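You operate a simulated robot arm through the tools that you are given. There is no shell and no other tool. Be economical: measure what you need, move in short steps, check, and stop when the job is done.

Carry out the task below with a simulated two-armed robot. There is one attempt and no reset: what you move stays moved.

TASK
Pick up the white manual with one hand, pass it to the other hand and put it on the top of the blue table.

The check looks at the end state, three seconds after you hand in, the way a careful person would. Anything else that was tipped, shoved, dropped, spilled or broken makes it a failure.

THE ROBOT
Two 7-joint arms with two-finger parallel grippers on one trunk, on a base that drives. Base frame: it is fixed to the floor where the robot stands at the start and does not move with it; the origin is under the middle of the robot, x ahead of it, y to its left, z up. Lengths are in mm, angles in degrees, forces in N, time in s.
The left shoulder is at the start at [60, 147, 543], the right one opposite. With the tool pointing down near the work surface each hand reaches from about 320 to 760 mm from the robot's upright axis, wherever it stands, measured 20 degrees to its own side. Places, roughly: top of the blue table [700, -400, 1000]; white manual (17x4x22 cm) [600, -100, 600]. Payload 3.43 kg a hand.
The TCP of each hand is the grasp point between the finger pads, 30 mm short of the fingertips. In the tool frame z runs along the fingers and y along their closing line. The gripper opens to 94 mm. The fingers are 28 mm wide and 10 mm thick; the gripper's body (50 by 96 mm) begins 55 mm behind the TCP.
Orientation is told as [roll, pitch, yaw] about the base's x, y, z axes, in that order, counted from this pose: with the fingers straight down and closing along the base's y, the tool's x points along the base's -x, its y along +y and its z along -z.

THE INTERFACE
- The arms move only by the tool jog_arm. It takes "left_rows", "right_rows" or both (then of equal length, played together; a hand with none holds still); each is a list of rows, each a list of 7 numbers: the turn, a rotation vector about the base's x, y, z in degrees, then the shift along the base's x, y, z in mm, then the finger opening in mm, from 0 to 94. In form: [[ax, ay, az, dx, dy, dz, fingers], ...]. A call has 1 to 20 rows; each row shifts and turns the commanded pose from where the row before left it. Each row takes 0.2 s and may step no farther than 50 mm and 8.6 degrees from the row before; otherwise, or with a gripper value out of range, the whole call is refused. A pose out of reach is approached as far as the arm can. The call stops where the force on the tool passes 40 N (or 10 N more than at its start, if that is more) or the arm is blocked; 0.2 s more then pass. The fingers move at their own pace (about 72 mm/s each) and stop on an object; they squeeze with about 44 N. The grip force told is the motor's: it shows also when the fingers shut on nothing. Time passes only in rows, and 0.2 s behind the last, so rows that do not move let the fingers close. It gives the time, the measured TCP pose, the force on the tool (base axes), the opening and the grip force at its end, in the units of the frame above (readings bear some noise), with the torque about the TCP (base axes, N m) and any sound that the robot's microphone picked up.
- Cameras (640 x 400 px; columns grow to the right, rows downward): "scene" is now at [67.3, -26.1, 1189.7]; the picture's right is [-0.26, -0.97, 0.00], its down [-0.56, 0.15, -0.81] and it looks along [0.79, -0.21, -0.58] (base axes); focal length 293 px, centre (320, 200). "left" rides on the left gripper at [76, -14, -103] in its tool frame; the picture's right is [0.18, 0.98, 0.00], its down [-0.75, 0.14, -0.64] and it looks along [-0.63, 0.12, 0.77] (tool axes); focal length 243 px, centre (320, 200). "right" rides on the right gripper at [76, 14, -103] in its tool frame; the picture's right is [-0.18, 0.98, 0.00], its down [-0.75, -0.14, -0.64] and it looks along [-0.63, -0.12, 0.77] (tool axes); focal length 243 px, centre (320, 200). There is no depth. A picture from a camera that has moved, and an enlarged one, comes with that camera's place and axes in the base frame and with its lens. The place of the scene camera against the robot may be out by one fixed shift of up to 25 mm in any direction.
- capture(camera): a new picture of that camera. No time passes.
- raise_lower(by): slides the trunk up (or, below 0, down) by that many mm; the arms and the scene camera ride with it, the base frame stays. It gives what a move gives, with no picture.
- steer(legs): drives the robot by 1 to 6 legs, each [ahead, left, turn to the left] in mm, mm and degrees, along the robot's own axes; the way and the turn of a leg run together, so that a leg with both is an arc; at most 1500 mm and 180 degrees a leg. The arms and the cameras ride along, it lands a little off, and it stops where it bumps. It gives what a move gives.
- pan_tilt(pan, tilt): turns the head with the scene camera to pan (to the left, within 86 degrees either way) and tilt (down, from -29 to 69), counted from straight ahead of the robot. It gives what a move gives.
- close_up(camera, box): a new picture of the part [left, top, right, bottom] of that camera's present view, enlarged. No time passes.
- job_done(): hands the job in; it is judged then, once.

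Work in short steps. Places have to be worked out from the pictures, the camera data and where the tool is seen: move nearer, look again, correct. Check each grasp and each placing, and mend what went wrong. You have 120 turns and 92 pictures in all, those below and enlarged ones among them. Open the grippers and draw the arms clear of the work before you hand the job in, unless the task says otherwise; then end with one line.

The tools are called after "Emit:" by a JSON object that holds its "fn" and its "kwargs". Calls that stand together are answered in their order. jog_arm: Moves the arms, as the interface text tells. Its arguments: {"type":"object","properties":{"left_rows":{"type":"array"},"right_rows":{"type":"array"}},"required":[]} The other tools are called the same way: raise_lower (by) slides the trunk up or down; steer (legs) drives the base; pan_tilt (pan, tilt) turns the head that bears the scene camera; capture (camera) takes a picture; close_up (camera, box) takes an enlarged picture of a part of a camera's view; job_done () hands the job in.

At the start:

```text
time: 0.0
left_tcp_pos: [310.4, 22.5, 999.7]
left_ee_rot: [-0.1, -0.2, 0.0]
left_force: [0.4, 0.1, 0.1]
left_torque: [0.03, -0.04, 0.01]
left_grip_width: 94.1
left_gripper_force: 0.0
right_tcp_pos: [305.8, -330.4, 999.6]
right_ee_rot: [0.0, -0.1, 0.1]
right_force: [0.0, 0.7, -0.2]
right_torque: [0.02, 0.04, 0.0]
right_grip_width: 93.9
right_gripper_force: 0.0
trunk travel left (down, up): [-250.0, 0.0]
robot x, y, heading: [-1.5, -1.3, 0.2]
head pan, tilt: [-14.9, 35.5]
```

scene: 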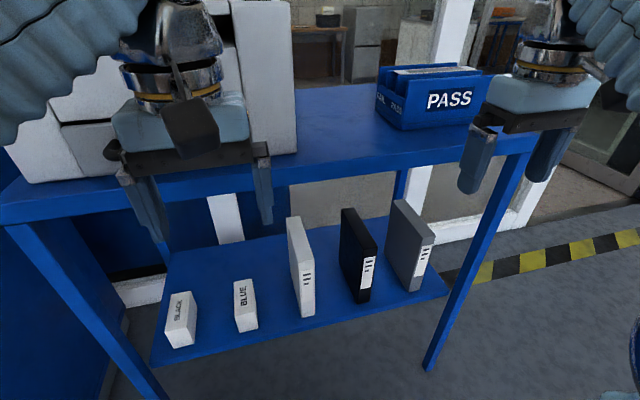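
right: 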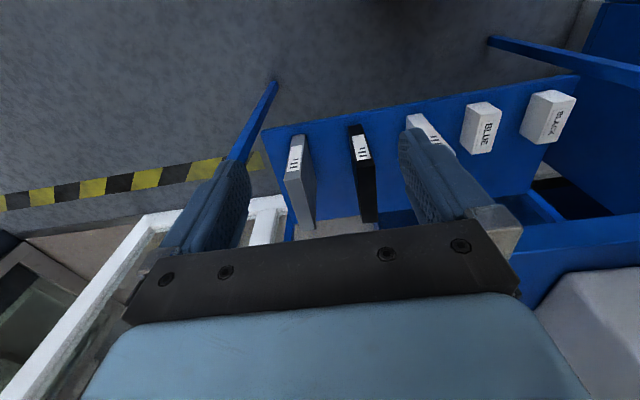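
left: 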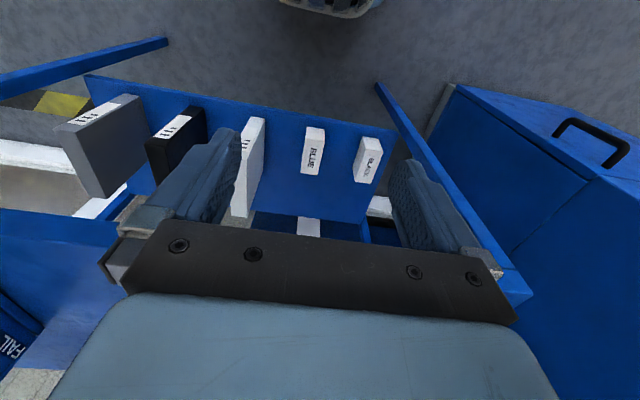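

The manual stands on the lower shelf, spine towards the robot at about x≈518, y≈-110, with its bottom at z≈490. The table edge is near x≈480 and the top near z≈930. I back off to get room for a horizontal grip, shifting right to put the left hand in line with the manual.

Emit:
{"fn": "steer", "kwargs": {"legs": [[-300, 0, 0], [0, -200, 0]]}}

Emit:
{"fn": "jog_arm", "kwargs": {"right_rows": [[0, 0, 0, 0, 0, 40, 94], [0, 0, 0, 0, 0, 40, 94], [0, 0, 0, 0, 0, 40, 94], [0, 0, 0, 40, 0, 0, 94], [0, 0, 0, 40, 0, 0, 94], [0, 0, 0, 40, 0, 0, 94], [0, 0, 0, 0, 0, 0, 94]]}}

Emit:
{"fn": "capture", "kwargs": {"camera": "scene"}}

```text
time: 3.2
left_tcp_pos: [8.2, -172.9, 999.6]
left_ee_rot: [-0.1, -0.2, 0.3]
left_force: [0.9, 0.9, 0.1]
left_torque: [-0.01, -0.01, 0.0]
left_grip_width: 94.1
left_gripper_force: 0.0
right_tcp_pos: [1.9, -528.5, 999.3]
right_ee_rot: [0.0, -0.1, 0.4]
right_force: [0.5, 0.5, 1.0]
right_torque: [0.0, -0.01, -0.02]
right_grip_width: 94.1
right_gripper_force: 0.0
trunk travel left (down, up): [-250.0, 0.0]
robot x, y, heading: [-303.2, -198.7, 0.4]
head pan, tilt: [-14.9, 35.5]
```

```text
time: 4.8
left_tcp_pos: [7.6, -174.4, 1000.3]
left_ee_rot: [-0.1, -0.2, 0.3]
left_force: [-0.4, 0.9, -0.6]
left_torque: [-0.01, -0.03, -0.03]
left_grip_width: 94.0
left_gripper_force: 0.0
right_tcp_pos: [62.7, -527.1, 997.7]
right_ee_rot: [0.1, -0.2, 0.2]
right_force: [1.0, -0.2, 0.4]
right_torque: [-0.02, 0.01, -0.01]
right_grip_width: 94.0
right_gripper_force: 0.1
right hand out of reach, approached as far as the arm can: row 1, 2, 3, 5, 6
trunk travel left (down, up): [-250.0, 0.0]
robot x, y, heading: [-301.4, -199.4, 0.4]
head pan, tilt: [-14.9, 35.5]
```

```text
88 pictures are left
camera scene: at [-235.8, -223.2, 1189.7], right [-0.25, -0.97, 0.0], down [-0.56, 0.15, -0.81], along [0.79, -0.21, -0.58], focal length 293 px, centre (320, 200)
```

scene: 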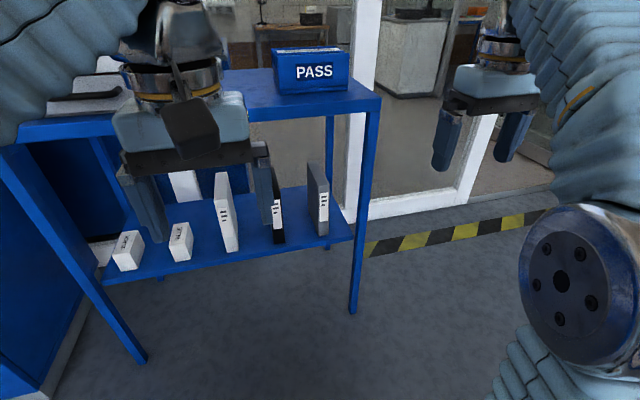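

With the tool pointing down, the hands can't go above about z=1000, so I'll do the pick, handover and placing with horizontal fingers and the manual upright. The left hand now turns forward and moves down and ahead in free space, and the right hand goes back a bit.

Emit:
{"fn": "jog_arm", "kwargs": {"left_rows": [[0, -8.2, 0, 22, 0, -20, 94], [0, -8.2, 0, 22, 0, -20, 94], [0, -8.2, 0, 22, 0, -20, 94], [0, -8.2, 0, 22, 0, -20, 94], [0, -8.2, 0, 22, 0, -20, 94], [0, -8.2, 0, 22, 0, -20, 94], [0, -8.2, 0, 22, 0, -20, 94], [0, -8.2, 0, 22, 0, -20, 94], [0, -8.2, 0, 22, 0, -20, 94], [0, -8.2, 0, 22, 0, -20, 94], [0, -8.0, 0, 22, 0, -20, 94], [0, 0, 0, 0, 0, 0, 94]]}}

Emit:
{"fn": "capture", "kwargs": {"camera": "scene"}}

Emit:
{"fn": "capture", "kwargs": {"camera": "left"}}

```text
time: 7.4
left_tcp_pos: [249.9, -173.6, 780.9]
left_ee_rot: [-119.2, -89.7, 119.0]
left_force: [-0.4, 0.2, -0.1]
left_torque: [0.01, 0.0, 0.0]
left_grip_width: 94.1
left_gripper_force: 0.0
right_tcp_pos: [62.9, -528.4, 998.6]
right_ee_rot: [0.0, -0.1, 0.3]
right_force: [1.0, -0.2, -0.4]
right_torque: [0.04, 0.0, -0.02]
right_grip_width: 94.0
right_gripper_force: 0.1
trunk travel left (down, up): [-250.0, 0.0]
robot x, y, heading: [-305.4, -198.7, -0.0]
head pan, tilt: [-14.9, 35.5]
```

```text
87 pictures are left
camera scene: at [-235.6, -223.4, 1189.7], right [-0.25, -0.97, 0.0], down [-0.56, 0.15, -0.81], along [0.79, -0.21, -0.58], focal length 293 px, centre (320, 200)
```

scene: 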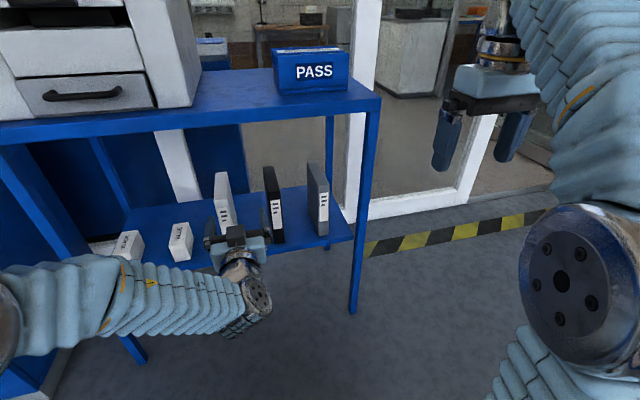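

```text
86 pictures are left
camera left: at [146.9, -188.3, 705.1], right [0.0, 0.98, -0.19], down [-0.64, 0.15, 0.75], along [0.77, 0.12, 0.63], focal length 243 px, centre (320, 200)
```

left: 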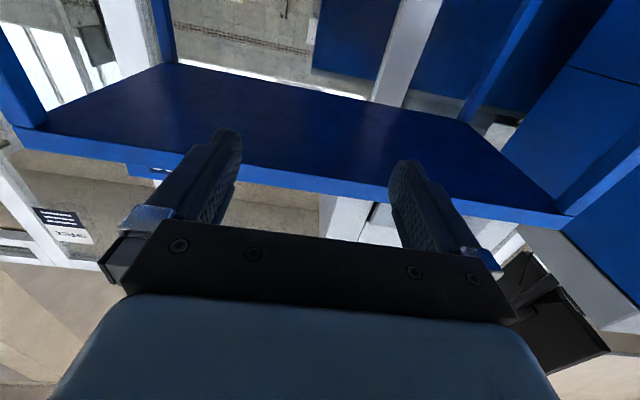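

The forward pose works. I zoom in on the manual and fingers to calibrate the camera against the known TCP.

Emit:
{"fn": "close_up", "kwargs": {"camera": "scene", "box": [160, 150, 320, 250]}}

Emit:
{"fn": "close_up", "kwargs": {"camera": "scene", "box": [0, 40, 400, 290]}}

```text
4.00 times, centred on (240, 200) of scene
camera zoom: at [-235.6, -223.4, 1189.7], right [-0.25, -0.97, 0.0], down [-0.56, 0.15, -0.81], along [0.79, -0.21, -0.58], focal length 1173 px, centre (640, 200)
```

zoom: 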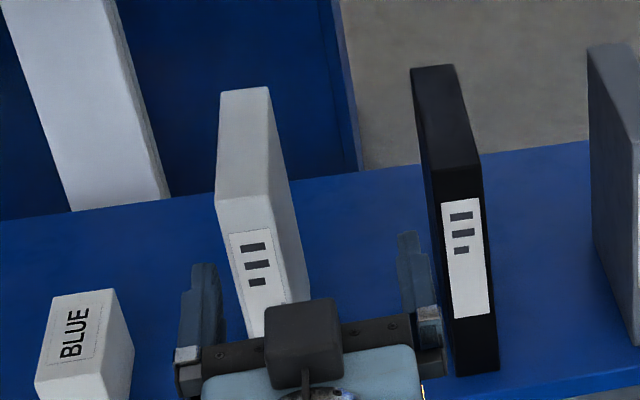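

```text
1.60 times, centred on (200, 165) of scene
camera zoom: at [-235.6, -223.4, 1189.7], right [-0.25, -0.97, 0.0], down [-0.56, 0.15, -0.81], along [0.79, -0.21, -0.58], focal length 469 px, centre (512, 256)
```

zoom: 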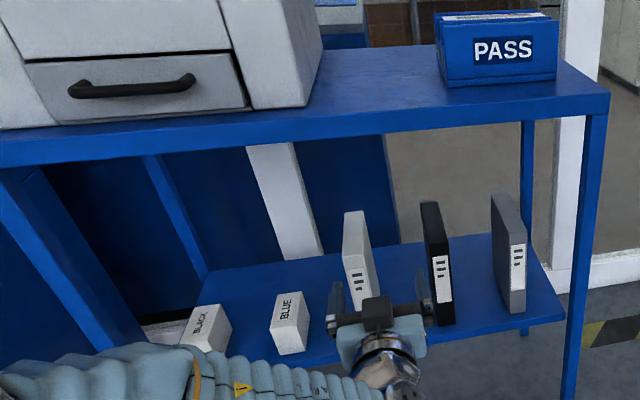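

The camera and TCP agree sideways. The manual's spine is near y≈-120, x≈490–515. I bring the left hand to y=-120, z=600, still in front of the shelf, and look again.

Emit:
{"fn": "jog_arm", "kwargs": {"left_rows": [[0, 0, 0, 0, 14, -45, 80], [0, 0, 0, 0, 14, -45, 80], [0, 0, 0, 0, 14, -45, 80], [0, 0, 0, 0, 12, -45, 80], [0, 0, 0, 0, 0, 0, 80]]}}

Emit:
{"fn": "capture", "kwargs": {"camera": "scene"}}

Emit:
{"fn": "close_up", "kwargs": {"camera": "scene", "box": [160, 150, 320, 250]}}

```text
time: 8.6
left_tcp_pos: [249.6, -119.7, 602.0]
left_ee_rot: [-120.3, -89.7, 120.1]
left_force: [0.2, -0.3, -0.2]
left_torque: [0.0, -0.03, 0.02]
left_grip_width: 80.0
left_gripper_force: 0.1
right_tcp_pos: [62.2, -527.7, 998.1]
right_ee_rot: [0.0, -0.1, 0.3]
right_force: [0.4, 0.7, -0.3]
right_torque: [-0.02, -0.04, -0.01]
right_grip_width: 94.1
right_gripper_force: 0.0
trunk travel left (down, up): [-250.0, 0.0]
robot x, y, heading: [-306.5, -198.6, 0.5]
head pan, tilt: [-14.9, 35.5]
```

```text
83 pictures are left
camera scene: at [-235.7, -223.5, 1189.7], right [-0.25, -0.97, 0.0], down [-0.56, 0.15, -0.81], along [0.79, -0.21, -0.58], focal length 293 px, centre (320, 200)
```

scene: 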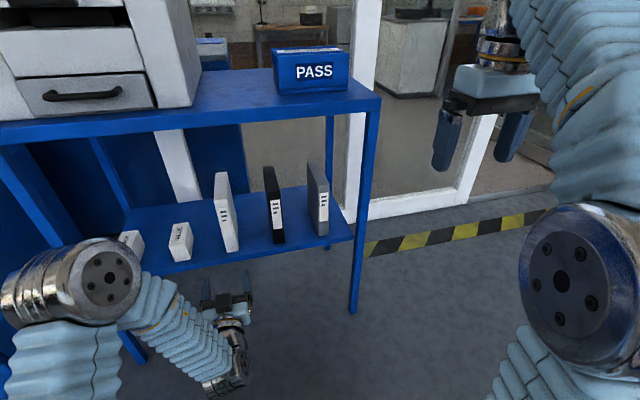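

```text
4.00 times, centred on (240, 200) of scene
camera zoom: at [-235.7, -223.5, 1189.7], right [-0.25, -0.97, 0.0], down [-0.56, 0.15, -0.81], along [0.79, -0.21, -0.58], focal length 1173 px, centre (640, 200)
```

zoom: 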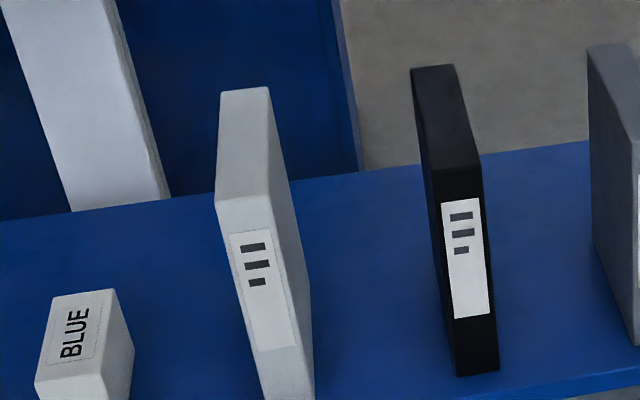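

The manual's spine is at about x≈500, y≈-121, spanning z 490–705, with no yaw. I drive 150 mm ahead (tips stay short of the spine), then check alignment.

Emit:
{"fn": "steer", "kwargs": {"legs": [[150, 0, 0]]}}

Emit:
{"fn": "capture", "kwargs": {"camera": "scene"}}

Emit:
{"fn": "capture", "kwargs": {"camera": "left"}}

```text
time: 10.0
left_tcp_pos: [399.3, -116.2, 601.7]
left_ee_rot: [-118.9, -89.8, 119.0]
left_force: [-0.8, -0.3, 0.4]
left_torque: [0.04, 0.0, 0.03]
left_grip_width: 80.0
left_gripper_force: 0.0
right_tcp_pos: [212.6, -524.9, 997.7]
right_ee_rot: [0.0, -0.1, 0.5]
right_force: [-0.7, -1.0, 0.4]
right_torque: [-0.01, 0.01, 0.01]
right_grip_width: 93.9
right_gripper_force: 0.0
trunk travel left (down, up): [-250.0, 0.0]
robot x, y, heading: [-157.1, -197.9, 0.4]
head pan, tilt: [-14.9, 35.5]
```

```text
81 pictures are left
camera scene: at [-86.2, -222.2, 1189.7], right [-0.25, -0.97, 0.0], down [-0.56, 0.15, -0.81], along [0.79, -0.2, -0.58], focal length 293 px, centre (320, 200)
```

scene: 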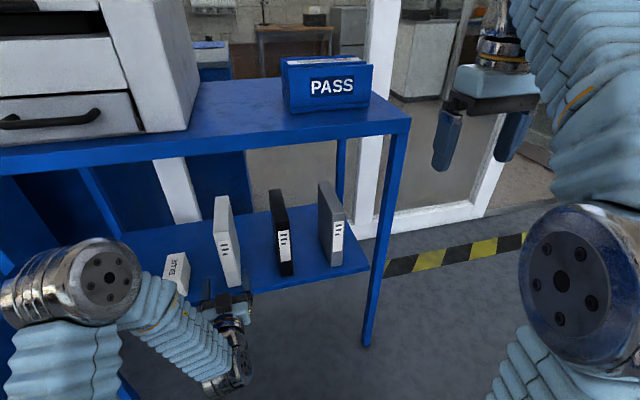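

```text
80 pictures are left
camera left: at [295.8, -131.7, 526.4], right [0.0, 0.98, -0.19], down [-0.64, 0.14, 0.75], along [0.76, 0.12, 0.63], focal length 243 px, centre (320, 200)
```

left: 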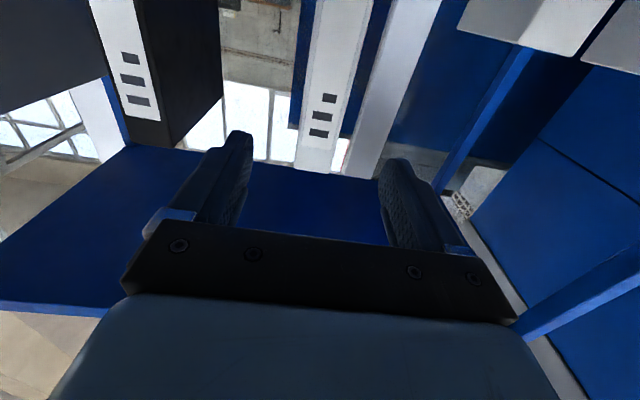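

The wrist camera sees the spine well between the fingers, slightly farther off than thought (x≈500–540). I advance 90 mm and look again.

Emit:
{"fn": "jog_arm", "kwargs": {"left_rows": [[0, 0, 0, 30, 1, -3, 80], [0, 0, 0, 30, 1, -4, 80], [0, 0, 0, 30, 1, -4, 80], [0, 0, 0, 0, 0, 0, 80]]}}

Emit:
{"fn": "capture", "kwargs": {"camera": "left"}}

Emit:
{"fn": "close_up", "kwargs": {"camera": "scene", "box": [144, 190, 304, 290]}}

```text
time: 11.0
left_tcp_pos: [490.0, -110.6, 590.5]
left_ee_rot: [-117.7, -89.7, 117.8]
left_force: [0.6, -0.5, 0.5]
left_torque: [-0.03, -0.01, 0.02]
left_grip_width: 79.9
left_gripper_force: 0.0
right_tcp_pos: [213.3, -526.9, 998.6]
right_ee_rot: [0.0, -0.1, 0.5]
right_force: [-0.6, 0.2, 0.3]
right_torque: [0.03, -0.03, 0.01]
right_grip_width: 93.8
right_gripper_force: 0.0
trunk travel left (down, up): [-250.0, 0.0]
robot x, y, heading: [-150.9, -193.7, 0.5]
head pan, tilt: [-14.9, 35.5]
```

```text
79 pictures are left
camera left: at [387.2, -126.7, 514.9], right [0.0, 0.98, -0.19], down [-0.64, 0.14, 0.75], along [0.76, 0.12, 0.63], focal length 243 px, centre (320, 200)
```

left: 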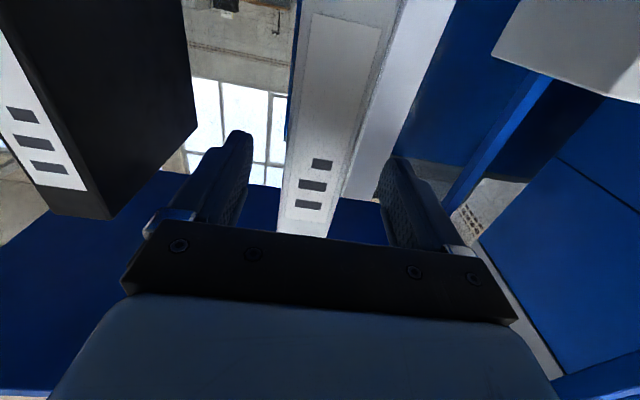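

```text
4.00 times, centred on (224, 240) of scene
camera zoom: at [-85.9, -222.2, 1189.7], right [-0.25, -0.97, 0.0], down [-0.56, 0.15, -0.81], along [0.79, -0.2, -0.58], focal length 1173 px, centre (704, 40)
```

zoom: 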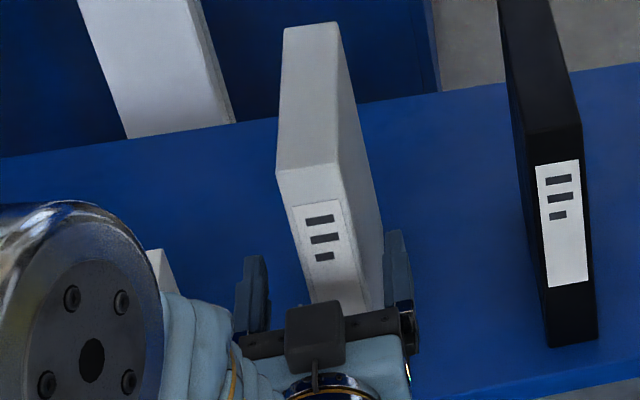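

Two wrist views give the spine at x≈534, y≈-112, top z≈680, which is well centred between the fingers. I advance 82 mm around it.

Emit:
{"fn": "jog_arm", "kwargs": {"left_rows": [[0, 0, 0, 28, -0.5, -3, 80], [0, 0, 0, 28, -0.5, -3, 80], [0, 0, 0, 26, 0, -2, 80], [0, 0, 0, 0, 0, 0, 80]]}}

Emit:
{"fn": "capture", "kwargs": {"camera": "left"}}

Emit:
{"fn": "close_up", "kwargs": {"camera": "scene", "box": [144, 190, 304, 290]}}

```text
time: 12.0
left_tcp_pos: [571.6, -114.8, 582.4]
left_ee_rot: [-123.4, -89.7, 123.6]
left_force: [-0.4, -0.4, 1.1]
left_torque: [0.01, -0.01, -0.06]
left_grip_width: 80.2
left_gripper_force: 0.1
right_tcp_pos: [213.7, -524.8, 999.7]
right_ee_rot: [0.0, 0.0, 0.5]
right_force: [-0.4, -0.3, 0.6]
right_torque: [0.0, 0.01, 0.03]
right_grip_width: 94.0
right_gripper_force: 0.0
trunk travel left (down, up): [-250.0, 0.0]
robot x, y, heading: [-155.2, -196.5, 0.2]
head pan, tilt: [-14.9, 35.5]
```

```text
77 pictures are left
camera left: at [469.1, -130.4, 506.4], right [0.0, 0.98, -0.19], down [-0.64, 0.14, 0.75], along [0.76, 0.12, 0.63], focal length 243 px, centre (320, 200)
```

left: 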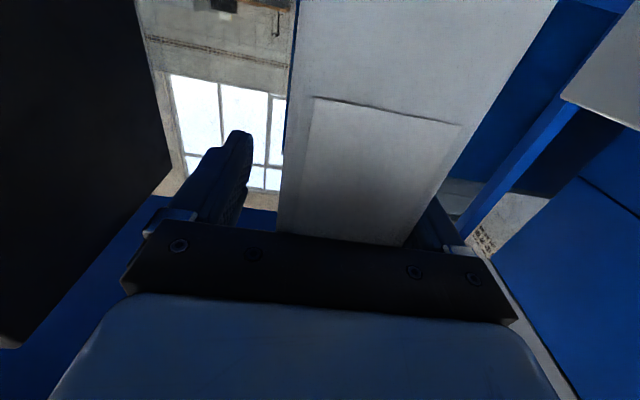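

```text
4.00 times, centred on (224, 240) of scene
camera zoom: at [-86.0, -222.2, 1189.7], right [-0.25, -0.97, 0.0], down [-0.56, 0.15, -0.81], along [0.79, -0.2, -0.58], focal length 1173 px, centre (704, 40)
```

zoom: 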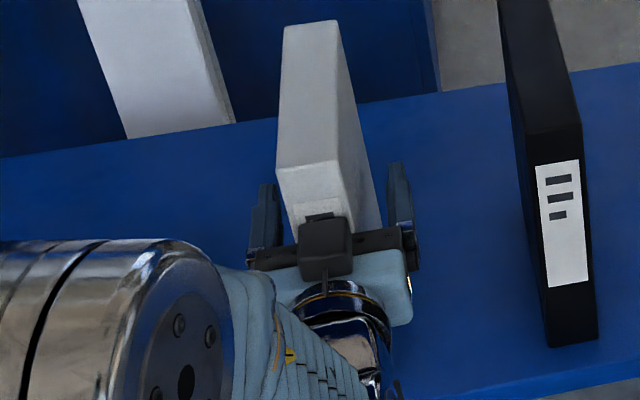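

The manual lies between both fingers. I close the fingers gently in steps.

Emit:
{"fn": "jog_arm", "kwargs": {"left_rows": [[0, 0, 0, 0, 0, 0, 65], [0, 0, 0, 0, 0, 0, 55], [0, 0, 0, 0, 0, 0, 45], [0, 0, 0, 0, 0, 0, 20], [0, 0, 0, 0, 0, 0, 20], [0, 0, 0, 0, 0, 0, 20]]}}

Emit:
{"fn": "capture", "kwargs": {"camera": "left"}}

```text
time: 13.4
left_tcp_pos: [571.1, -114.2, 582.4]
left_ee_rot: [-121.8, -89.7, 121.9]
left_force: [-0.5, 3.0, 0.8]
left_torque: [0.19, -0.13, 0.07]
left_grip_width: 44.0
left_gripper_force: 44.5
right_tcp_pos: [212.8, -525.7, 998.4]
right_ee_rot: [0.1, -0.1, 0.5]
right_force: [-0.2, 0.0, 1.6]
right_torque: [-0.02, -0.02, 0.01]
right_grip_width: 93.5
right_gripper_force: 0.1
trunk travel left (down, up): [-250.0, 0.0]
robot x, y, heading: [-155.3, -200.8, 0.5]
head pan, tilt: [-14.9, 35.5]
```

```text
75 pictures are left
camera left: at [468.9, -130.4, 506.4], right [0.0, 0.98, -0.19], down [-0.64, 0.14, 0.75], along [0.76, 0.12, 0.63], focal length 243 px, centre (320, 200)
```

left: 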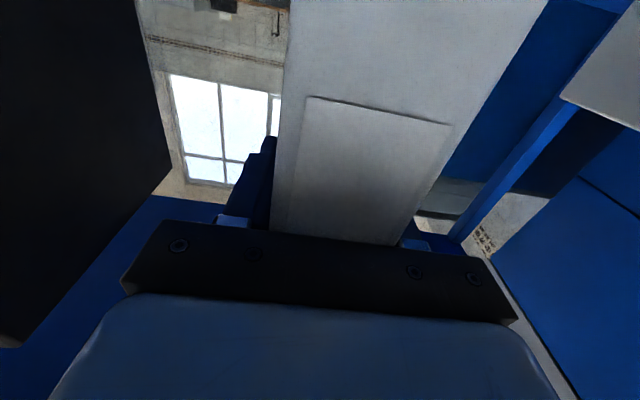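

Gripped at 44 mm with full force. I lift 30 mm and read the load.

Emit:
{"fn": "jog_arm", "kwargs": {"left_rows": [[0, 0, 0, 0, 0, 10, 20], [0, 0, 0, 0, 0, 10, 20], [0, 0, 0, 0, 0, 10, 20], [0, 0, 0, 0, 0, 0, 20]]}}

Emit:
{"fn": "close_up", "kwargs": {"camera": "scene", "box": [144, 190, 304, 290]}}

```text
time: 14.4
left_tcp_pos: [571.0, -115.3, 612.6]
left_ee_rot: [-108.2, -89.6, 108.3]
left_force: [0.0, -0.4, -4.3]
left_torque: [-0.02, 0.14, 0.0]
left_grip_width: 44.2
left_gripper_force: 44.1
right_tcp_pos: [213.4, -525.5, 997.1]
right_ee_rot: [0.0, -0.1, 0.6]
right_force: [-0.3, 0.0, -0.1]
right_torque: [0.04, 0.01, 0.0]
right_grip_width: 93.8
right_gripper_force: 0.0
trunk travel left (down, up): [-250.0, 0.0]
robot x, y, heading: [-153.1, -195.2, 0.5]
head pan, tilt: [-14.9, 35.5]
```

```text
4.00 times, centred on (224, 240) of scene
camera zoom: at [-85.5, -222.2, 1189.7], right [-0.25, -0.97, 0.0], down [-0.56, 0.15, -0.81], along [0.79, -0.2, -0.58], focal length 1173 px, centre (704, 40)
```

zoom: 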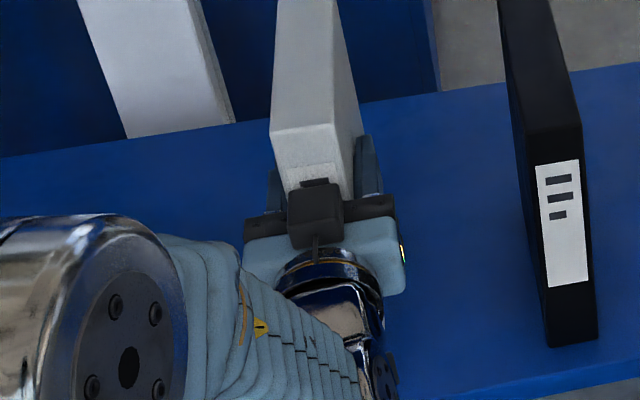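

Held firmly, about 0.45 kg. I draw the manual straight out with the arm, then back the base away.

Emit:
{"fn": "jog_arm", "kwargs": {"left_rows": [[0, 0, 0, -30, 0, 0, 20], [0, 0, 0, -30, 0, 0, 20], [0, 0, 0, -30, 0, 0, 20], [0, 0, 0, -30, 0, 0, 20], [0, 0, 0, -30, 0, 0, 20], [0, 0, 0, 0, 0, 0, 20]]}}

Emit:
{"fn": "steer", "kwargs": {"legs": [[-280, 0, 0]]}}

Emit:
{"fn": "capture", "kwargs": {"camera": "scene"}}

```text
time: 15.8
left_tcp_pos: [421.6, -113.9, 614.6]
left_ee_rot: [-117.6, -89.7, 117.5]
left_force: [0.5, -0.8, -4.8]
left_torque: [-0.01, 0.13, -0.01]
left_grip_width: 43.9
left_gripper_force: 43.9
right_tcp_pos: [213.3, -525.2, 997.6]
right_ee_rot: [0.0, -0.1, 0.4]
right_force: [0.3, 0.2, 0.0]
right_torque: [-0.01, 0.02, 0.02]
right_grip_width: 94.0
right_gripper_force: 0.0
trunk travel left (down, up): [-250.0, 0.0]
robot x, y, heading: [-151.6, -199.1, 0.4]
head pan, tilt: [-14.9, 35.5]
```

```text
time: 17.8
left_tcp_pos: [134.2, -115.2, 613.8]
left_ee_rot: [-112.1, -89.7, 112.3]
left_force: [-0.4, 0.0, -5.0]
left_torque: [-0.02, 0.13, 0.05]
left_grip_width: 44.1
left_gripper_force: 43.8
right_tcp_pos: [-72.4, -527.8, 998.8]
right_ee_rot: [-0.1, -0.1, 0.5]
right_force: [0.3, 0.8, -0.5]
right_torque: [-0.05, 0.01, 0.03]
right_grip_width: 94.2
right_gripper_force: 0.1
trunk travel left (down, up): [-250.0, 0.0]
robot x, y, heading: [-442.1, -195.7, 0.3]
head pan, tilt: [-14.9, 35.5]
```

```text
73 pictures are left
camera scene: at [-372.1, -224.6, 1189.7], right [-0.25, -0.97, 0.0], down [-0.56, 0.14, -0.81], along [0.79, -0.2, -0.58], focal length 293 px, centre (320, 200)
```

scene: 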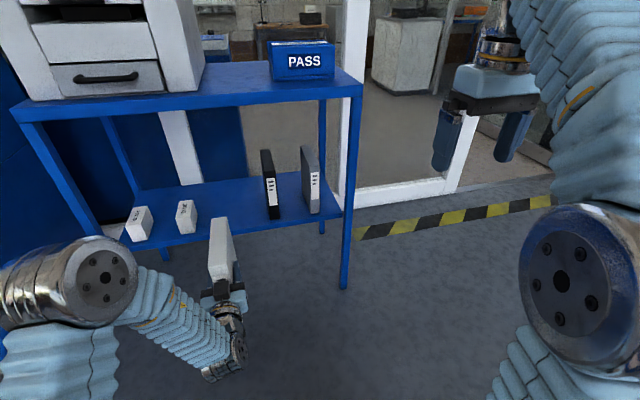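

The manual is out. I raise it and yaw the left hand inward so the fore-edge points to the robot's right, ready for a face-to-face handover.

Emit:
{"fn": "jog_arm", "kwargs": {"left_rows": [[0, 0, -8.2, -9, -2, 17, 20], [0, 0, -8.2, -9, -2, 17, 20], [0, 0, -8.2, -9, -2, 17, 20], [0, 0, -8.2, -9, -2, 17, 20], [0, 0, -8.2, -9, -2, 17, 20], [0, 0, -8.2, -9, -2, 17, 20], [0, 0, -8.2, -9, -2, 17, 20], [0, 0, -8.2, -9, -2, 17, 20], [0, 0, -8.2, -9, -2, 17, 20], [0, 0, -8.2, -9, -2, 17, 20], [0, 0, -8.0, -6, -2, 16, 20], [0, 0, 0, 0, 0, 0, 20]]}}

Emit:
{"fn": "capture", "kwargs": {"camera": "scene"}}

```text
time: 20.4
left_tcp_pos: [-31.3, -315.0, 706.4]
left_ee_rot: [-38.4, -85.0, 3.9]
left_force: [0.0, -0.2, -4.8]
left_torque: [0.1, 0.09, 0.01]
left_grip_width: 44.0
left_gripper_force: 44.2
left hand out of reach, approached as far as the arm can: row 1, 2, 3, 4, 5, 6, 7, 8, 9, 10, 11
right_tcp_pos: [-73.1, -528.0, 997.7]
right_ee_rot: [-0.1, -0.1, 0.5]
right_force: [0.2, 0.3, 0.0]
right_torque: [-0.03, -0.01, -0.01]
right_grip_width: 94.2
right_gripper_force: 0.0
trunk travel left (down, up): [-250.0, 0.0]
robot x, y, heading: [-438.9, -198.9, 0.8]
head pan, tilt: [-14.9, 35.5]
```

```text
72 pictures are left
camera scene: at [-372.3, -224.7, 1189.7], right [-0.25, -0.97, 0.0], down [-0.56, 0.14, -0.81], along [0.79, -0.2, -0.58], focal length 293 px, centre (320, 200)
```

scene: 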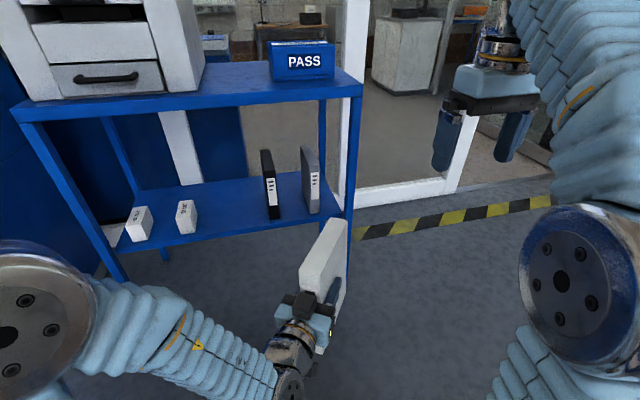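

The full yaw is out of reach for that arm; the hand only yawed about -34°. New plan: left hand holds the manual pointing forward near the centre, and the right hand takes it from above with fingers down. First I undo the yaw with a few test rows.

Emit:
{"fn": "jog_arm", "kwargs": {"left_rows": [[0, 0, 8.2, 5, 20, 5, 20], [0, 0, 8.2, 5, 20, 5, 20], [0, 0, 0, 0, 0, 0, 20]]}}

```text
time: 21.2
left_tcp_pos: [-20.3, -274.0, 717.5]
left_ee_rot: [-38.4, -85.0, 20.3]
left_force: [0.3, 0.5, -4.6]
left_torque: [0.06, 0.16, -0.04]
left_grip_width: 44.2
left_gripper_force: 43.9
right_tcp_pos: [-71.6, -527.0, 997.9]
right_ee_rot: [0.0, -0.1, 0.5]
right_force: [-0.1, -0.5, -0.3]
right_torque: [0.01, -0.01, -0.01]
right_grip_width: 94.1
right_gripper_force: 0.0
trunk travel left (down, up): [-250.0, 0.0]
robot x, y, heading: [-441.5, -199.2, 0.7]
head pan, tilt: [-14.9, 35.5]
```

Jogging resumes from the actual pose. I level the hand (yaw +18°, small tilt corrections) and move to the handover place near robot centre.

Emit:
{"fn": "jog_arm", "kwargs": {"left_rows": [[0, 0, 6.1, 11, 19, 9, 20], [0, 0, 6.1, 11, 19, 8, 20], [0, 0, 6.0, 10, 18, 8, 20], [3.1, -3.9, 0, 10, 18, 8, 20], [0, 0, 0, 0, 0, 0, 20]]}}

Emit:
{"fn": "capture", "kwargs": {"camera": "scene"}}

```text
time: 22.4
left_tcp_pos: [22.1, -200.2, 752.6]
left_ee_rot: [162.5, -89.9, -162.4]
left_force: [-0.2, 0.2, -4.6]
left_torque: [-0.02, 0.12, -0.02]
left_grip_width: 44.2
left_gripper_force: 43.5
right_tcp_pos: [-72.2, -527.3, 998.6]
right_ee_rot: [0.0, -0.1, 0.6]
right_force: [-0.5, -0.4, -0.1]
right_torque: [0.03, -0.01, 0.0]
right_grip_width: 93.8
right_gripper_force: 0.0
trunk travel left (down, up): [-250.0, 0.0]
robot x, y, heading: [-441.9, -201.1, 0.1]
head pan, tilt: [-14.9, 35.5]
```

```text
71 pictures are left
camera scene: at [-372.3, -224.6, 1189.7], right [-0.25, -0.97, 0.0], down [-0.56, 0.14, -0.81], along [0.79, -0.2, -0.58], focal length 293 px, centre (320, 200)
```

scene: 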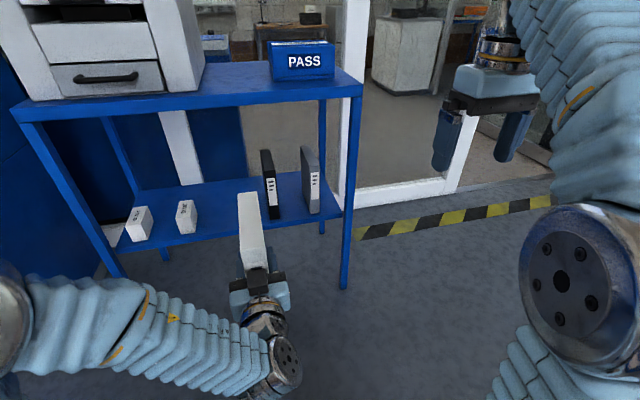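

The left hand holds the manual upright and level; its top should be at z≈850, spanning x -15..155, y≈-200. I bring the right hand over its top, staying 70 mm clear.

Emit:
{"fn": "jog_arm", "kwargs": {"right_rows": [[0, 0, 0, 18, 36, -5, 90], [0, 0, 0, 18, 36, -5, 90], [0, 0, 0, 18, 36, -5, 90], [0, 0, 0, 17, 36, -5, 90], [0, 0, 0, 17, 36, -5, 90], [0, 0, 0, 17, 36, -5, 90], [0, 0, 0, 17, 36, -5, 90], [0, 0, 0, 17, 36, -5, 90], [0, 0, 0, 17, 37, -5, 90], [0, 0, 0, 0, 0, 0, 90]]}}

Emit:
{"fn": "capture", "kwargs": {"camera": "scene"}}

Emit:
{"fn": "capture", "kwargs": {"camera": "right"}}

```text
time: 24.6
left_tcp_pos: [20.9, -201.4, 752.9]
left_ee_rot: [-175.5, -90.0, 175.5]
left_force: [0.1, -0.2, -4.9]
left_torque: [0.01, 0.17, 0.02]
left_grip_width: 44.2
left_gripper_force: 44.2
right_tcp_pos: [66.9, -208.7, 928.8]
right_ee_rot: [0.0, -0.3, 0.5]
right_force: [0.3, 0.8, -0.7]
right_torque: [0.03, -0.01, 0.02]
right_grip_width: 89.9
right_gripper_force: 0.1
right hand out of reach, approached as far as the arm can: row 7, 8, 9
trunk travel left (down, up): [-250.0, 0.0]
robot x, y, heading: [-443.0, -199.0, 0.6]
head pan, tilt: [-14.9, 35.5]
```

```text
70 pictures are left
camera scene: at [-372.2, -224.5, 1189.7], right [-0.25, -0.97, 0.0], down [-0.56, 0.14, -0.81], along [0.79, -0.2, -0.58], focal length 293 px, centre (320, 200)
```

scene: 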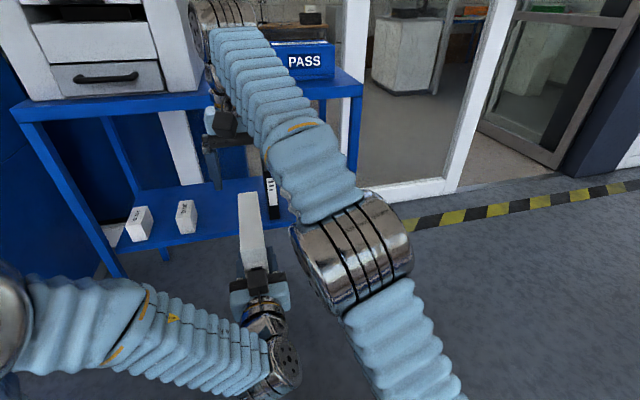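

```text
69 pictures are left
camera right: at [-11.0, -196.2, 1030.2], right [0.18, 0.98, 0.0], down [0.75, -0.13, 0.65], along [0.64, -0.11, -0.76], focal length 243 px, centre (320, 200)
```

right: 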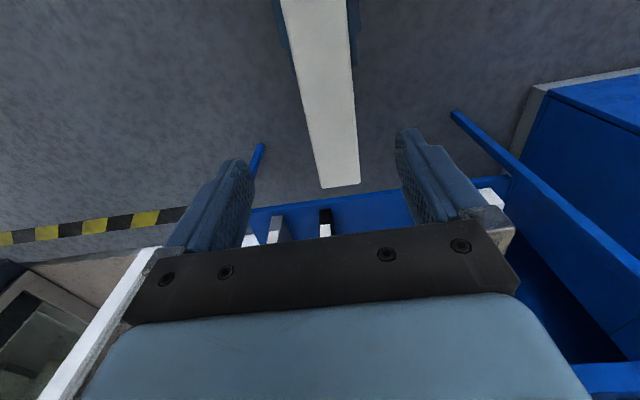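

The manual's top is centred near y=-201 with its fore-edge at x≈135. I nudge the right hand +10 x, +7 y and descend part way, then check.

Emit:
{"fn": "jog_arm", "kwargs": {"right_rows": [[0, 0, 0, 5, 4, -20, 85], [0, 0, 0, 5, 3, -20, 85], [0, 0, 0, 2, 0, -20, 85], [0, 0, 0, 0, 0, 0, 85]]}}

Emit:
{"fn": "capture", "kwargs": {"camera": "right"}}

Emit:
{"fn": "capture", "kwargs": {"camera": "scene"}}

```text
time: 25.6
left_tcp_pos: [20.8, -200.4, 752.5]
left_ee_rot: [170.4, -90.0, -170.4]
left_force: [-0.9, -0.6, -4.9]
left_torque: [-0.02, 0.16, 0.02]
left_grip_width: 44.2
left_gripper_force: 44.1
right_tcp_pos: [77.4, -201.6, 866.8]
right_ee_rot: [0.0, -0.1, 0.5]
right_force: [0.7, 0.6, 0.5]
right_torque: [-0.01, 0.03, -0.02]
right_grip_width: 85.1
right_gripper_force: 0.0
trunk travel left (down, up): [-250.0, 0.0]
robot x, y, heading: [-442.6, -200.7, 0.6]
head pan, tilt: [-14.9, 35.5]
```

```text
68 pictures are left
camera right: at [0.1, -188.6, 970.0], right [0.17, 0.98, 0.0], down [0.75, -0.13, 0.64], along [0.63, -0.11, -0.77], focal length 243 px, centre (320, 200)
```

right: 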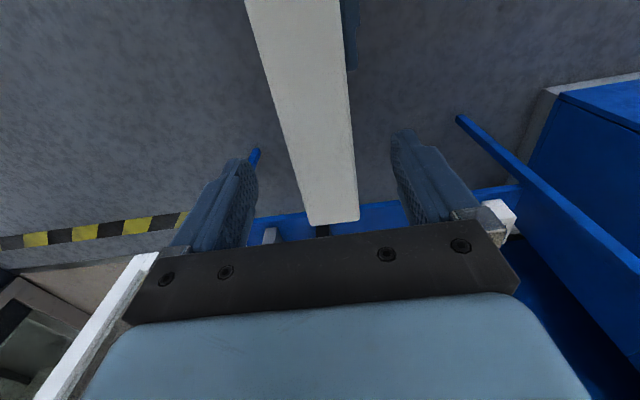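

```text
67 pictures are left
camera scene: at [-372.2, -224.5, 1189.7], right [-0.25, -0.97, 0.0], down [-0.56, 0.14, -0.81], along [0.79, -0.2, -0.58], focal length 293 px, centre (320, 200)
```

scene: 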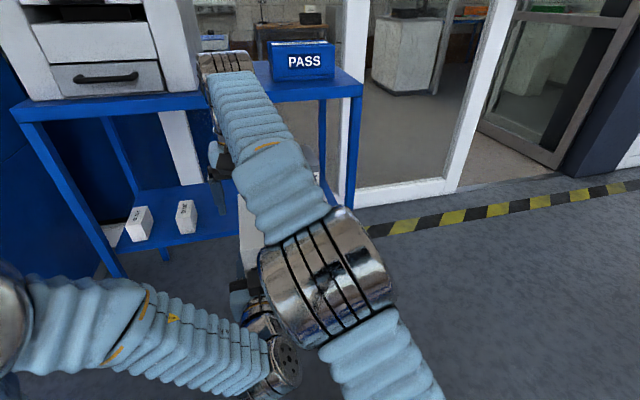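

Clearance on both sides looks even. I descend another 60 mm to TCP z≈806.

Emit:
{"fn": "jog_arm", "kwargs": {"right_rows": [[0, 0, 0, 0, 0, -20, 85], [0, 0, 0, 0, -1, -20, 85], [0, 0, 0, 0, -1, -20, 85], [0, 0, 0, 0, 0, 0, 85]]}}

Emit:
{"fn": "capture", "kwargs": {"camera": "right"}}

Emit:
{"fn": "capture", "kwargs": {"camera": "left"}}

```text
time: 26.6
left_tcp_pos: [20.5, -201.1, 752.7]
left_ee_rot: [162.7, -90.0, -162.8]
left_force: [-0.5, -0.5, -5.0]
left_torque: [0.02, 0.18, 0.02]
left_grip_width: 44.3
left_gripper_force: 43.6
right_tcp_pos: [77.5, -207.0, 808.6]
right_ee_rot: [0.0, -0.1, 0.4]
right_force: [-0.3, -0.2, 0.5]
right_torque: [-0.02, -0.02, -0.06]
right_grip_width: 85.1
right_gripper_force: 0.0
trunk travel left (down, up): [-250.0, 0.0]
robot x, y, heading: [-438.8, -202.1, 0.6]
head pan, tilt: [-14.9, 35.5]
```

```text
66 pictures are left
camera right: at [0.3, -192.6, 909.6], right [0.18, 0.98, 0.0], down [0.75, -0.13, 0.64], along [0.63, -0.11, -0.77], focal length 243 px, centre (320, 200)
```

right: 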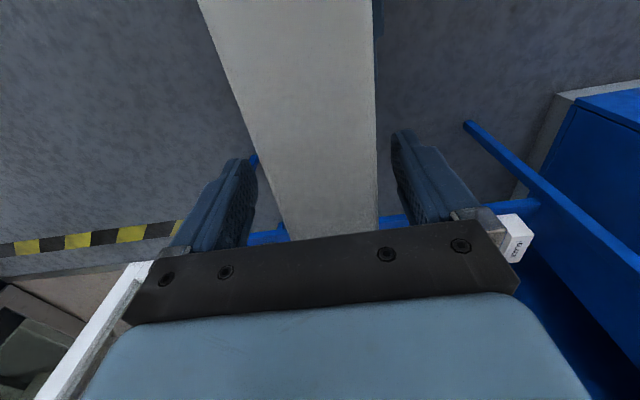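

```text
65 pictures are left
camera left: at [-81.9, -215.6, 677.2], right [0.0, 0.98, -0.18], down [-0.64, 0.14, 0.75], along [0.77, 0.12, 0.63], focal length 243 px, centre (320, 200)
```

left: 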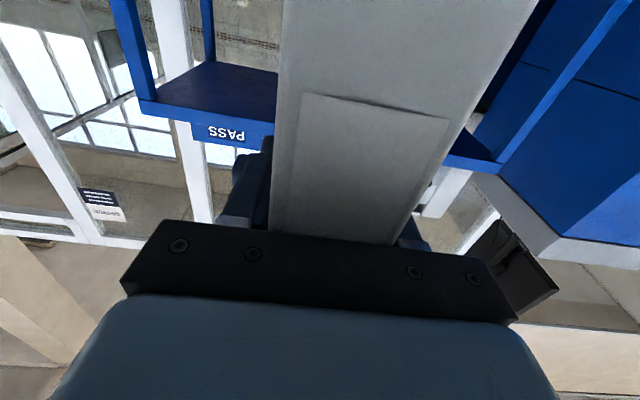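

The manual lies between the right fingers. I nudge +5 mm in y and close the right hand; both hands then hold it.

Emit:
{"fn": "jog_arm", "kwargs": {"right_rows": [[0, 0, 0, 0, 4, -4, 70], [0, 0, 0, 0, 0, 0, 58], [0, 0, 0, 0, 0, 0, 48], [0, 0, 0, 0, 0, 0, 20], [0, 0, 0, 0, 0, 0, 20], [0, 0, 0, 0, 0, 0, 20]]}}

Emit:
{"fn": "capture", "kwargs": {"camera": "right"}}

```text
time: 28.0
left_tcp_pos: [21.7, -201.1, 752.8]
left_ee_rot: [178.7, -90.1, -178.7]
left_force: [0.8, -7.3, -4.6]
left_torque: [0.26, 0.16, 0.23]
left_grip_width: 44.1
left_gripper_force: 44.5
right_tcp_pos: [77.4, -201.1, 805.6]
right_ee_rot: [0.1, 0.0, 0.6]
right_force: [-0.4, 7.2, 0.3]
right_torque: [0.04, -0.02, -0.66]
right_grip_width: 43.9
right_gripper_force: 44.4
trunk travel left (down, up): [-250.0, 0.0]
robot x, y, heading: [-443.4, -198.2, 0.2]
head pan, tilt: [-14.9, 35.5]
```

```text
64 pictures are left
camera right: at [-0.8, -187.8, 905.9], right [0.17, 0.98, 0.0], down [0.75, -0.13, 0.64], along [0.63, -0.11, -0.77], focal length 243 px, centre (320, 200)
```

right: 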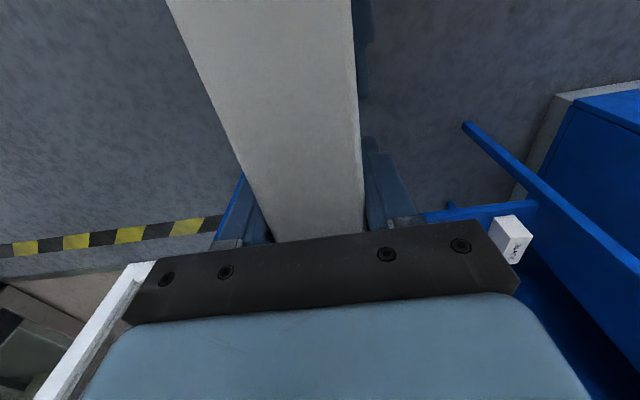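

Both hands hold at 44 mm. I open the left hand and check that the right carries the load.

Emit:
{"fn": "jog_arm", "kwargs": {"left_rows": [[0, 0, 0, 0, 0, 0, 50], [0, 0, 0, 0, 0, 0, 65], [0, 0, 0, 0, 0, 0, 88], [0, 0, 0, 0, 0, 0, 88]]}}

Emit:
{"fn": "jog_arm", "kwargs": {"left_rows": [[0, 0, 0, -20, 0, 0, 88], [0, 0, 0, -20, 0, 0, 88], [0, 0, 0, -20, 0, 0, 88], [0, 0, 0, -20, 0, 0, 88], [0, 0, 0, -20, 0, 0, 88], [0, 0, 0, 0, 0, 0, 88]]}}

Emit:
{"fn": "capture", "kwargs": {"camera": "left"}}

Emit:
{"fn": "capture", "kwargs": {"camera": "right"}}

```text
time: 29.0
left_tcp_pos: [21.8, -200.1, 753.1]
left_ee_rot: [-179.9, -89.9, 180.0]
left_force: [-0.2, 0.2, -0.6]
left_torque: [-0.01, 0.0, 0.0]
left_grip_width: 87.9
left_gripper_force: 0.0
right_tcp_pos: [76.4, -201.8, 804.7]
right_ee_rot: [0.0, 0.0, 0.5]
right_force: [0.7, 0.2, -0.2]
right_torque: [0.04, -0.1, 0.0]
right_grip_width: 44.1
right_gripper_force: 44.2
trunk travel left (down, up): [-250.0, 0.0]
robot x, y, heading: [-439.3, -198.6, 0.6]
head pan, tilt: [-14.9, 35.5]
```

```text
time: 30.4
left_tcp_pos: [-67.2, -223.0, 758.6]
left_ee_rot: [155.8, -89.9, -155.7]
left_force: [-0.1, 0.4, 0.1]
left_torque: [-0.01, 0.0, -0.01]
left_grip_width: 88.1
left_gripper_force: 0.1
left hand out of reach, approached as far as the arm can: row 3, 4, 5
right_tcp_pos: [76.5, -202.7, 804.5]
right_ee_rot: [0.0, -0.1, 0.5]
right_force: [0.5, 0.7, -0.2]
right_torque: [-0.04, -0.1, -0.05]
right_grip_width: 44.0
right_gripper_force: 43.7
trunk travel left (down, up): [-250.0, 0.0]
robot x, y, heading: [-442.0, -196.6, 0.6]
head pan, tilt: [-14.9, 35.5]
```

```text
63 pictures are left
camera left: at [-170.4, -238.2, 682.6], right [0.0, 0.98, -0.18], down [-0.64, 0.14, 0.75], along [0.77, 0.12, 0.63], focal length 243 px, centre (320, 200)
```

left: 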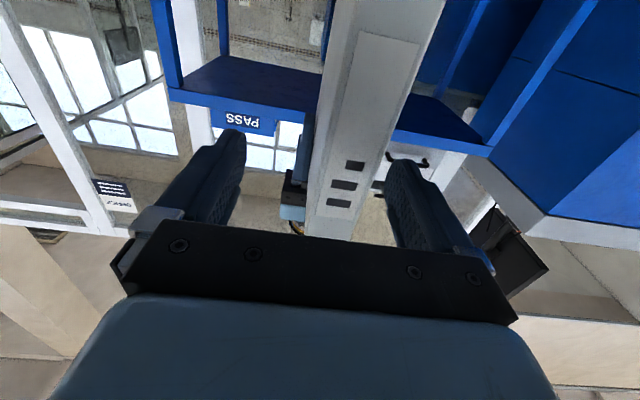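

```text
62 pictures are left
camera right: at [-0.8, -188.2, 905.9], right [0.17, 0.98, 0.0], down [0.75, -0.13, 0.64], along [0.63, -0.11, -0.77], focal length 243 px, centre (320, 200)
```

right: 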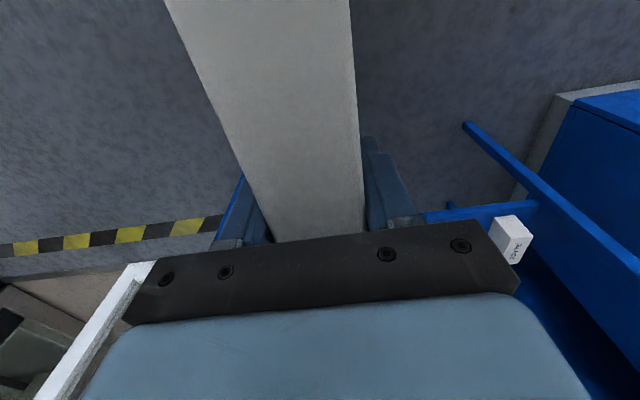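

The handover worked: the right hand carries the manual alone, and the left fingertips have just passed the spine. I move the right hand ahead and then the left aside to its own side.

Emit:
{"fn": "jog_arm", "kwargs": {"right_rows": [[0, 0, 0, 20, 0, 0, 20], [0, 0, 0, 20, 0, 0, 20], [0, 0, 0, 20, 0, 0, 20], [0, 0, 0, 20, 0, 0, 20], [0, 0, 0, 0, 0, 0, 20], [0, 0, 0, 0, 0, 0, 20], [0, 0, 0, 0, 0, 0, 20], [0, 0, 0, 0, 0, 0, 20], [0, 0, 0, 0, 0, 0, 20]], "left_rows": [[0, 0, 0, 0, 0, 0, 88], [0, 0, 0, 0, 0, 0, 88], [0, 0, 0, 0, 0, 0, 88], [0, 0, 0, 0, 0, 0, 88], [0, 0, 0, 0, 40, 0, 60], [0, 0, 0, 0, 40, 0, 40], [0, 0, 0, 0, 40, 0, 40], [0, 0, 0, 0, 40, 0, 40], [0, 0, 0, 0, 40, 0, 40]]}}

Emit:
{"fn": "capture", "kwargs": {"camera": "scene"}}

```text
time: 32.4
left_tcp_pos: [19.3, -125.3, 808.0]
left_ee_rot: [54.2, -90.0, -54.3]
left_force: [0.6, -0.2, 1.2]
left_torque: [0.04, -0.02, 0.0]
left_grip_width: 40.0
left_gripper_force: 0.0
left hand out of reach, approached as far as the arm can: row 5, 6, 7, 8, 9
right_tcp_pos: [145.7, -199.7, 803.1]
right_ee_rot: [0.0, -0.1, 0.5]
right_force: [0.4, -1.7, -0.9]
right_torque: [0.02, -0.12, 0.02]
right_grip_width: 44.2
right_gripper_force: 43.9
right hand out of reach, approached as far as the arm can: row 4
trunk travel left (down, up): [-250.0, 0.0]
robot x, y, heading: [-440.5, -199.4, 0.4]
head pan, tilt: [-14.9, 35.5]
```

```text
61 pictures are left
camera scene: at [-372.2, -224.8, 1189.6], right [-0.25, -0.97, 0.0], down [-0.56, 0.14, -0.81], along [0.79, -0.2, -0.58], focal length 293 px, centre (320, 200)
```

scene: 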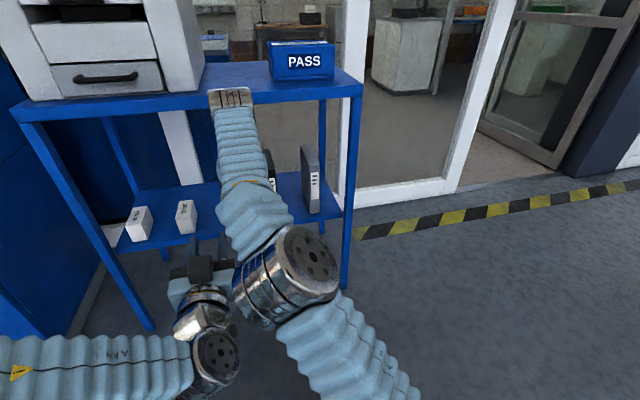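

The left hand is about 50 mm beside the manual. I clear the right hand to its own side first (−y), left hand holding still.

Emit:
{"fn": "jog_arm", "kwargs": {"right_rows": [[0, 0, 0, 0, -25, 0, 20], [0, 0, 0, 0, -35, 0, 20], [0, 0, 0, 0, -35, 0, 20], [0, 0, 0, 0, -35, 0, 20], [0, 0, 0, 0, -35, 0, 20], [0, 0, 0, 0, -35, 0, 20], [0, 0, 0, 0, 0, 0, 20]]}}

Emit:
{"fn": "capture", "kwargs": {"camera": "scene"}}

```text
time: 34.0
left_tcp_pos: [18.0, -125.5, 808.5]
left_ee_rot: [18.6, -90.0, -18.5]
left_force: [-0.8, 0.2, -0.1]
left_torque: [0.0, 0.01, 0.03]
left_grip_width: 40.0
left_gripper_force: 0.1
right_tcp_pos: [141.3, -314.2, 807.1]
right_ee_rot: [-0.1, -0.4, 0.7]
right_force: [0.1, 0.8, -4.8]
right_torque: [-0.01, -0.09, -0.04]
right_grip_width: 44.3
right_gripper_force: 44.0
right hand out of reach, approached as far as the arm can: row 4, 5, 6
trunk travel left (down, up): [-250.0, 0.0]
robot x, y, heading: [-440.2, -195.6, 0.2]
head pan, tilt: [-14.9, 35.5]
```

```text
60 pictures are left
camera scene: at [-372.2, -224.6, 1189.7], right [-0.25, -0.97, 0.0], down [-0.56, 0.14, -0.81], along [0.79, -0.2, -0.58], focal length 293 px, centre (320, 200)
```

scene: 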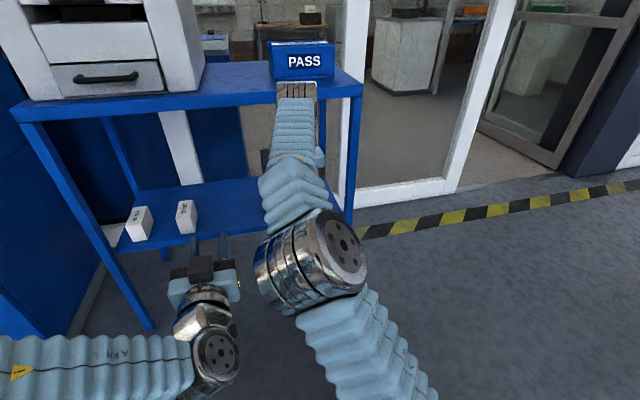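

Lateral separation is now about 190 mm. I fold the left hand back to its upright start posture (fingers down, near z≈1000), well out of the way.

Emit:
{"fn": "jog_arm", "kwargs": {"left_rows": [[0, 8.2, 0, -13, 3, 17, 40], [0, 8.2, 0, -13, 3, 17, 40], [0, 8.2, 0, -13, 3, 17, 40], [0, 8.2, 0, -13, 3, 17, 40], [0, 8.2, 0, -13, 3, 17, 40], [0, 8.2, 0, -13, 3, 17, 40], [0, 8.2, 0, -13, 3, 17, 40], [0, 8.2, 0, -13, 3, 17, 40], [0, 8.2, 0, -13, 3, 17, 40], [0, 8.2, 0, -13, 3, 17, 40], [0, 8.0, 0, -13, 3, 17, 40], [0, 0, 0, 0, 0, 0, 40]]}}

Emit:
{"fn": "capture", "kwargs": {"camera": "scene"}}

```text
time: 36.6
left_tcp_pos: [-116.4, -93.0, 985.4]
left_ee_rot: [0.0, -2.4, -0.2]
left_force: [0.3, -0.4, -0.1]
left_torque: [0.02, -0.03, -0.03]
left_grip_width: 40.0
left_gripper_force: 0.1
left hand out of reach, approached as far as the arm can: row 11
right_tcp_pos: [141.7, -313.7, 808.3]
right_ee_rot: [-0.2, -0.3, 0.7]
right_force: [-0.2, -0.3, -5.1]
right_torque: [-0.01, -0.12, 0.01]
right_grip_width: 44.5
right_gripper_force: 43.5
trunk travel left (down, up): [-250.0, 0.0]
robot x, y, heading: [-441.4, -200.1, 0.7]
head pan, tilt: [-14.9, 35.5]
```

```text
59 pictures are left
camera scene: at [-372.2, -224.7, 1189.7], right [-0.25, -0.97, 0.0], down [-0.56, 0.14, -0.81], along [0.79, -0.2, -0.58], focal length 293 px, centre (320, 200)
```

scene: 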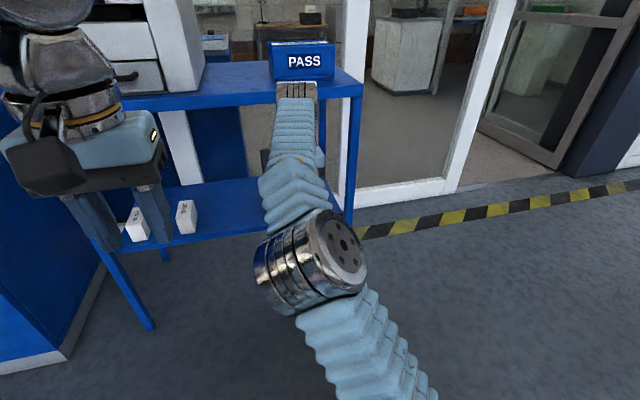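

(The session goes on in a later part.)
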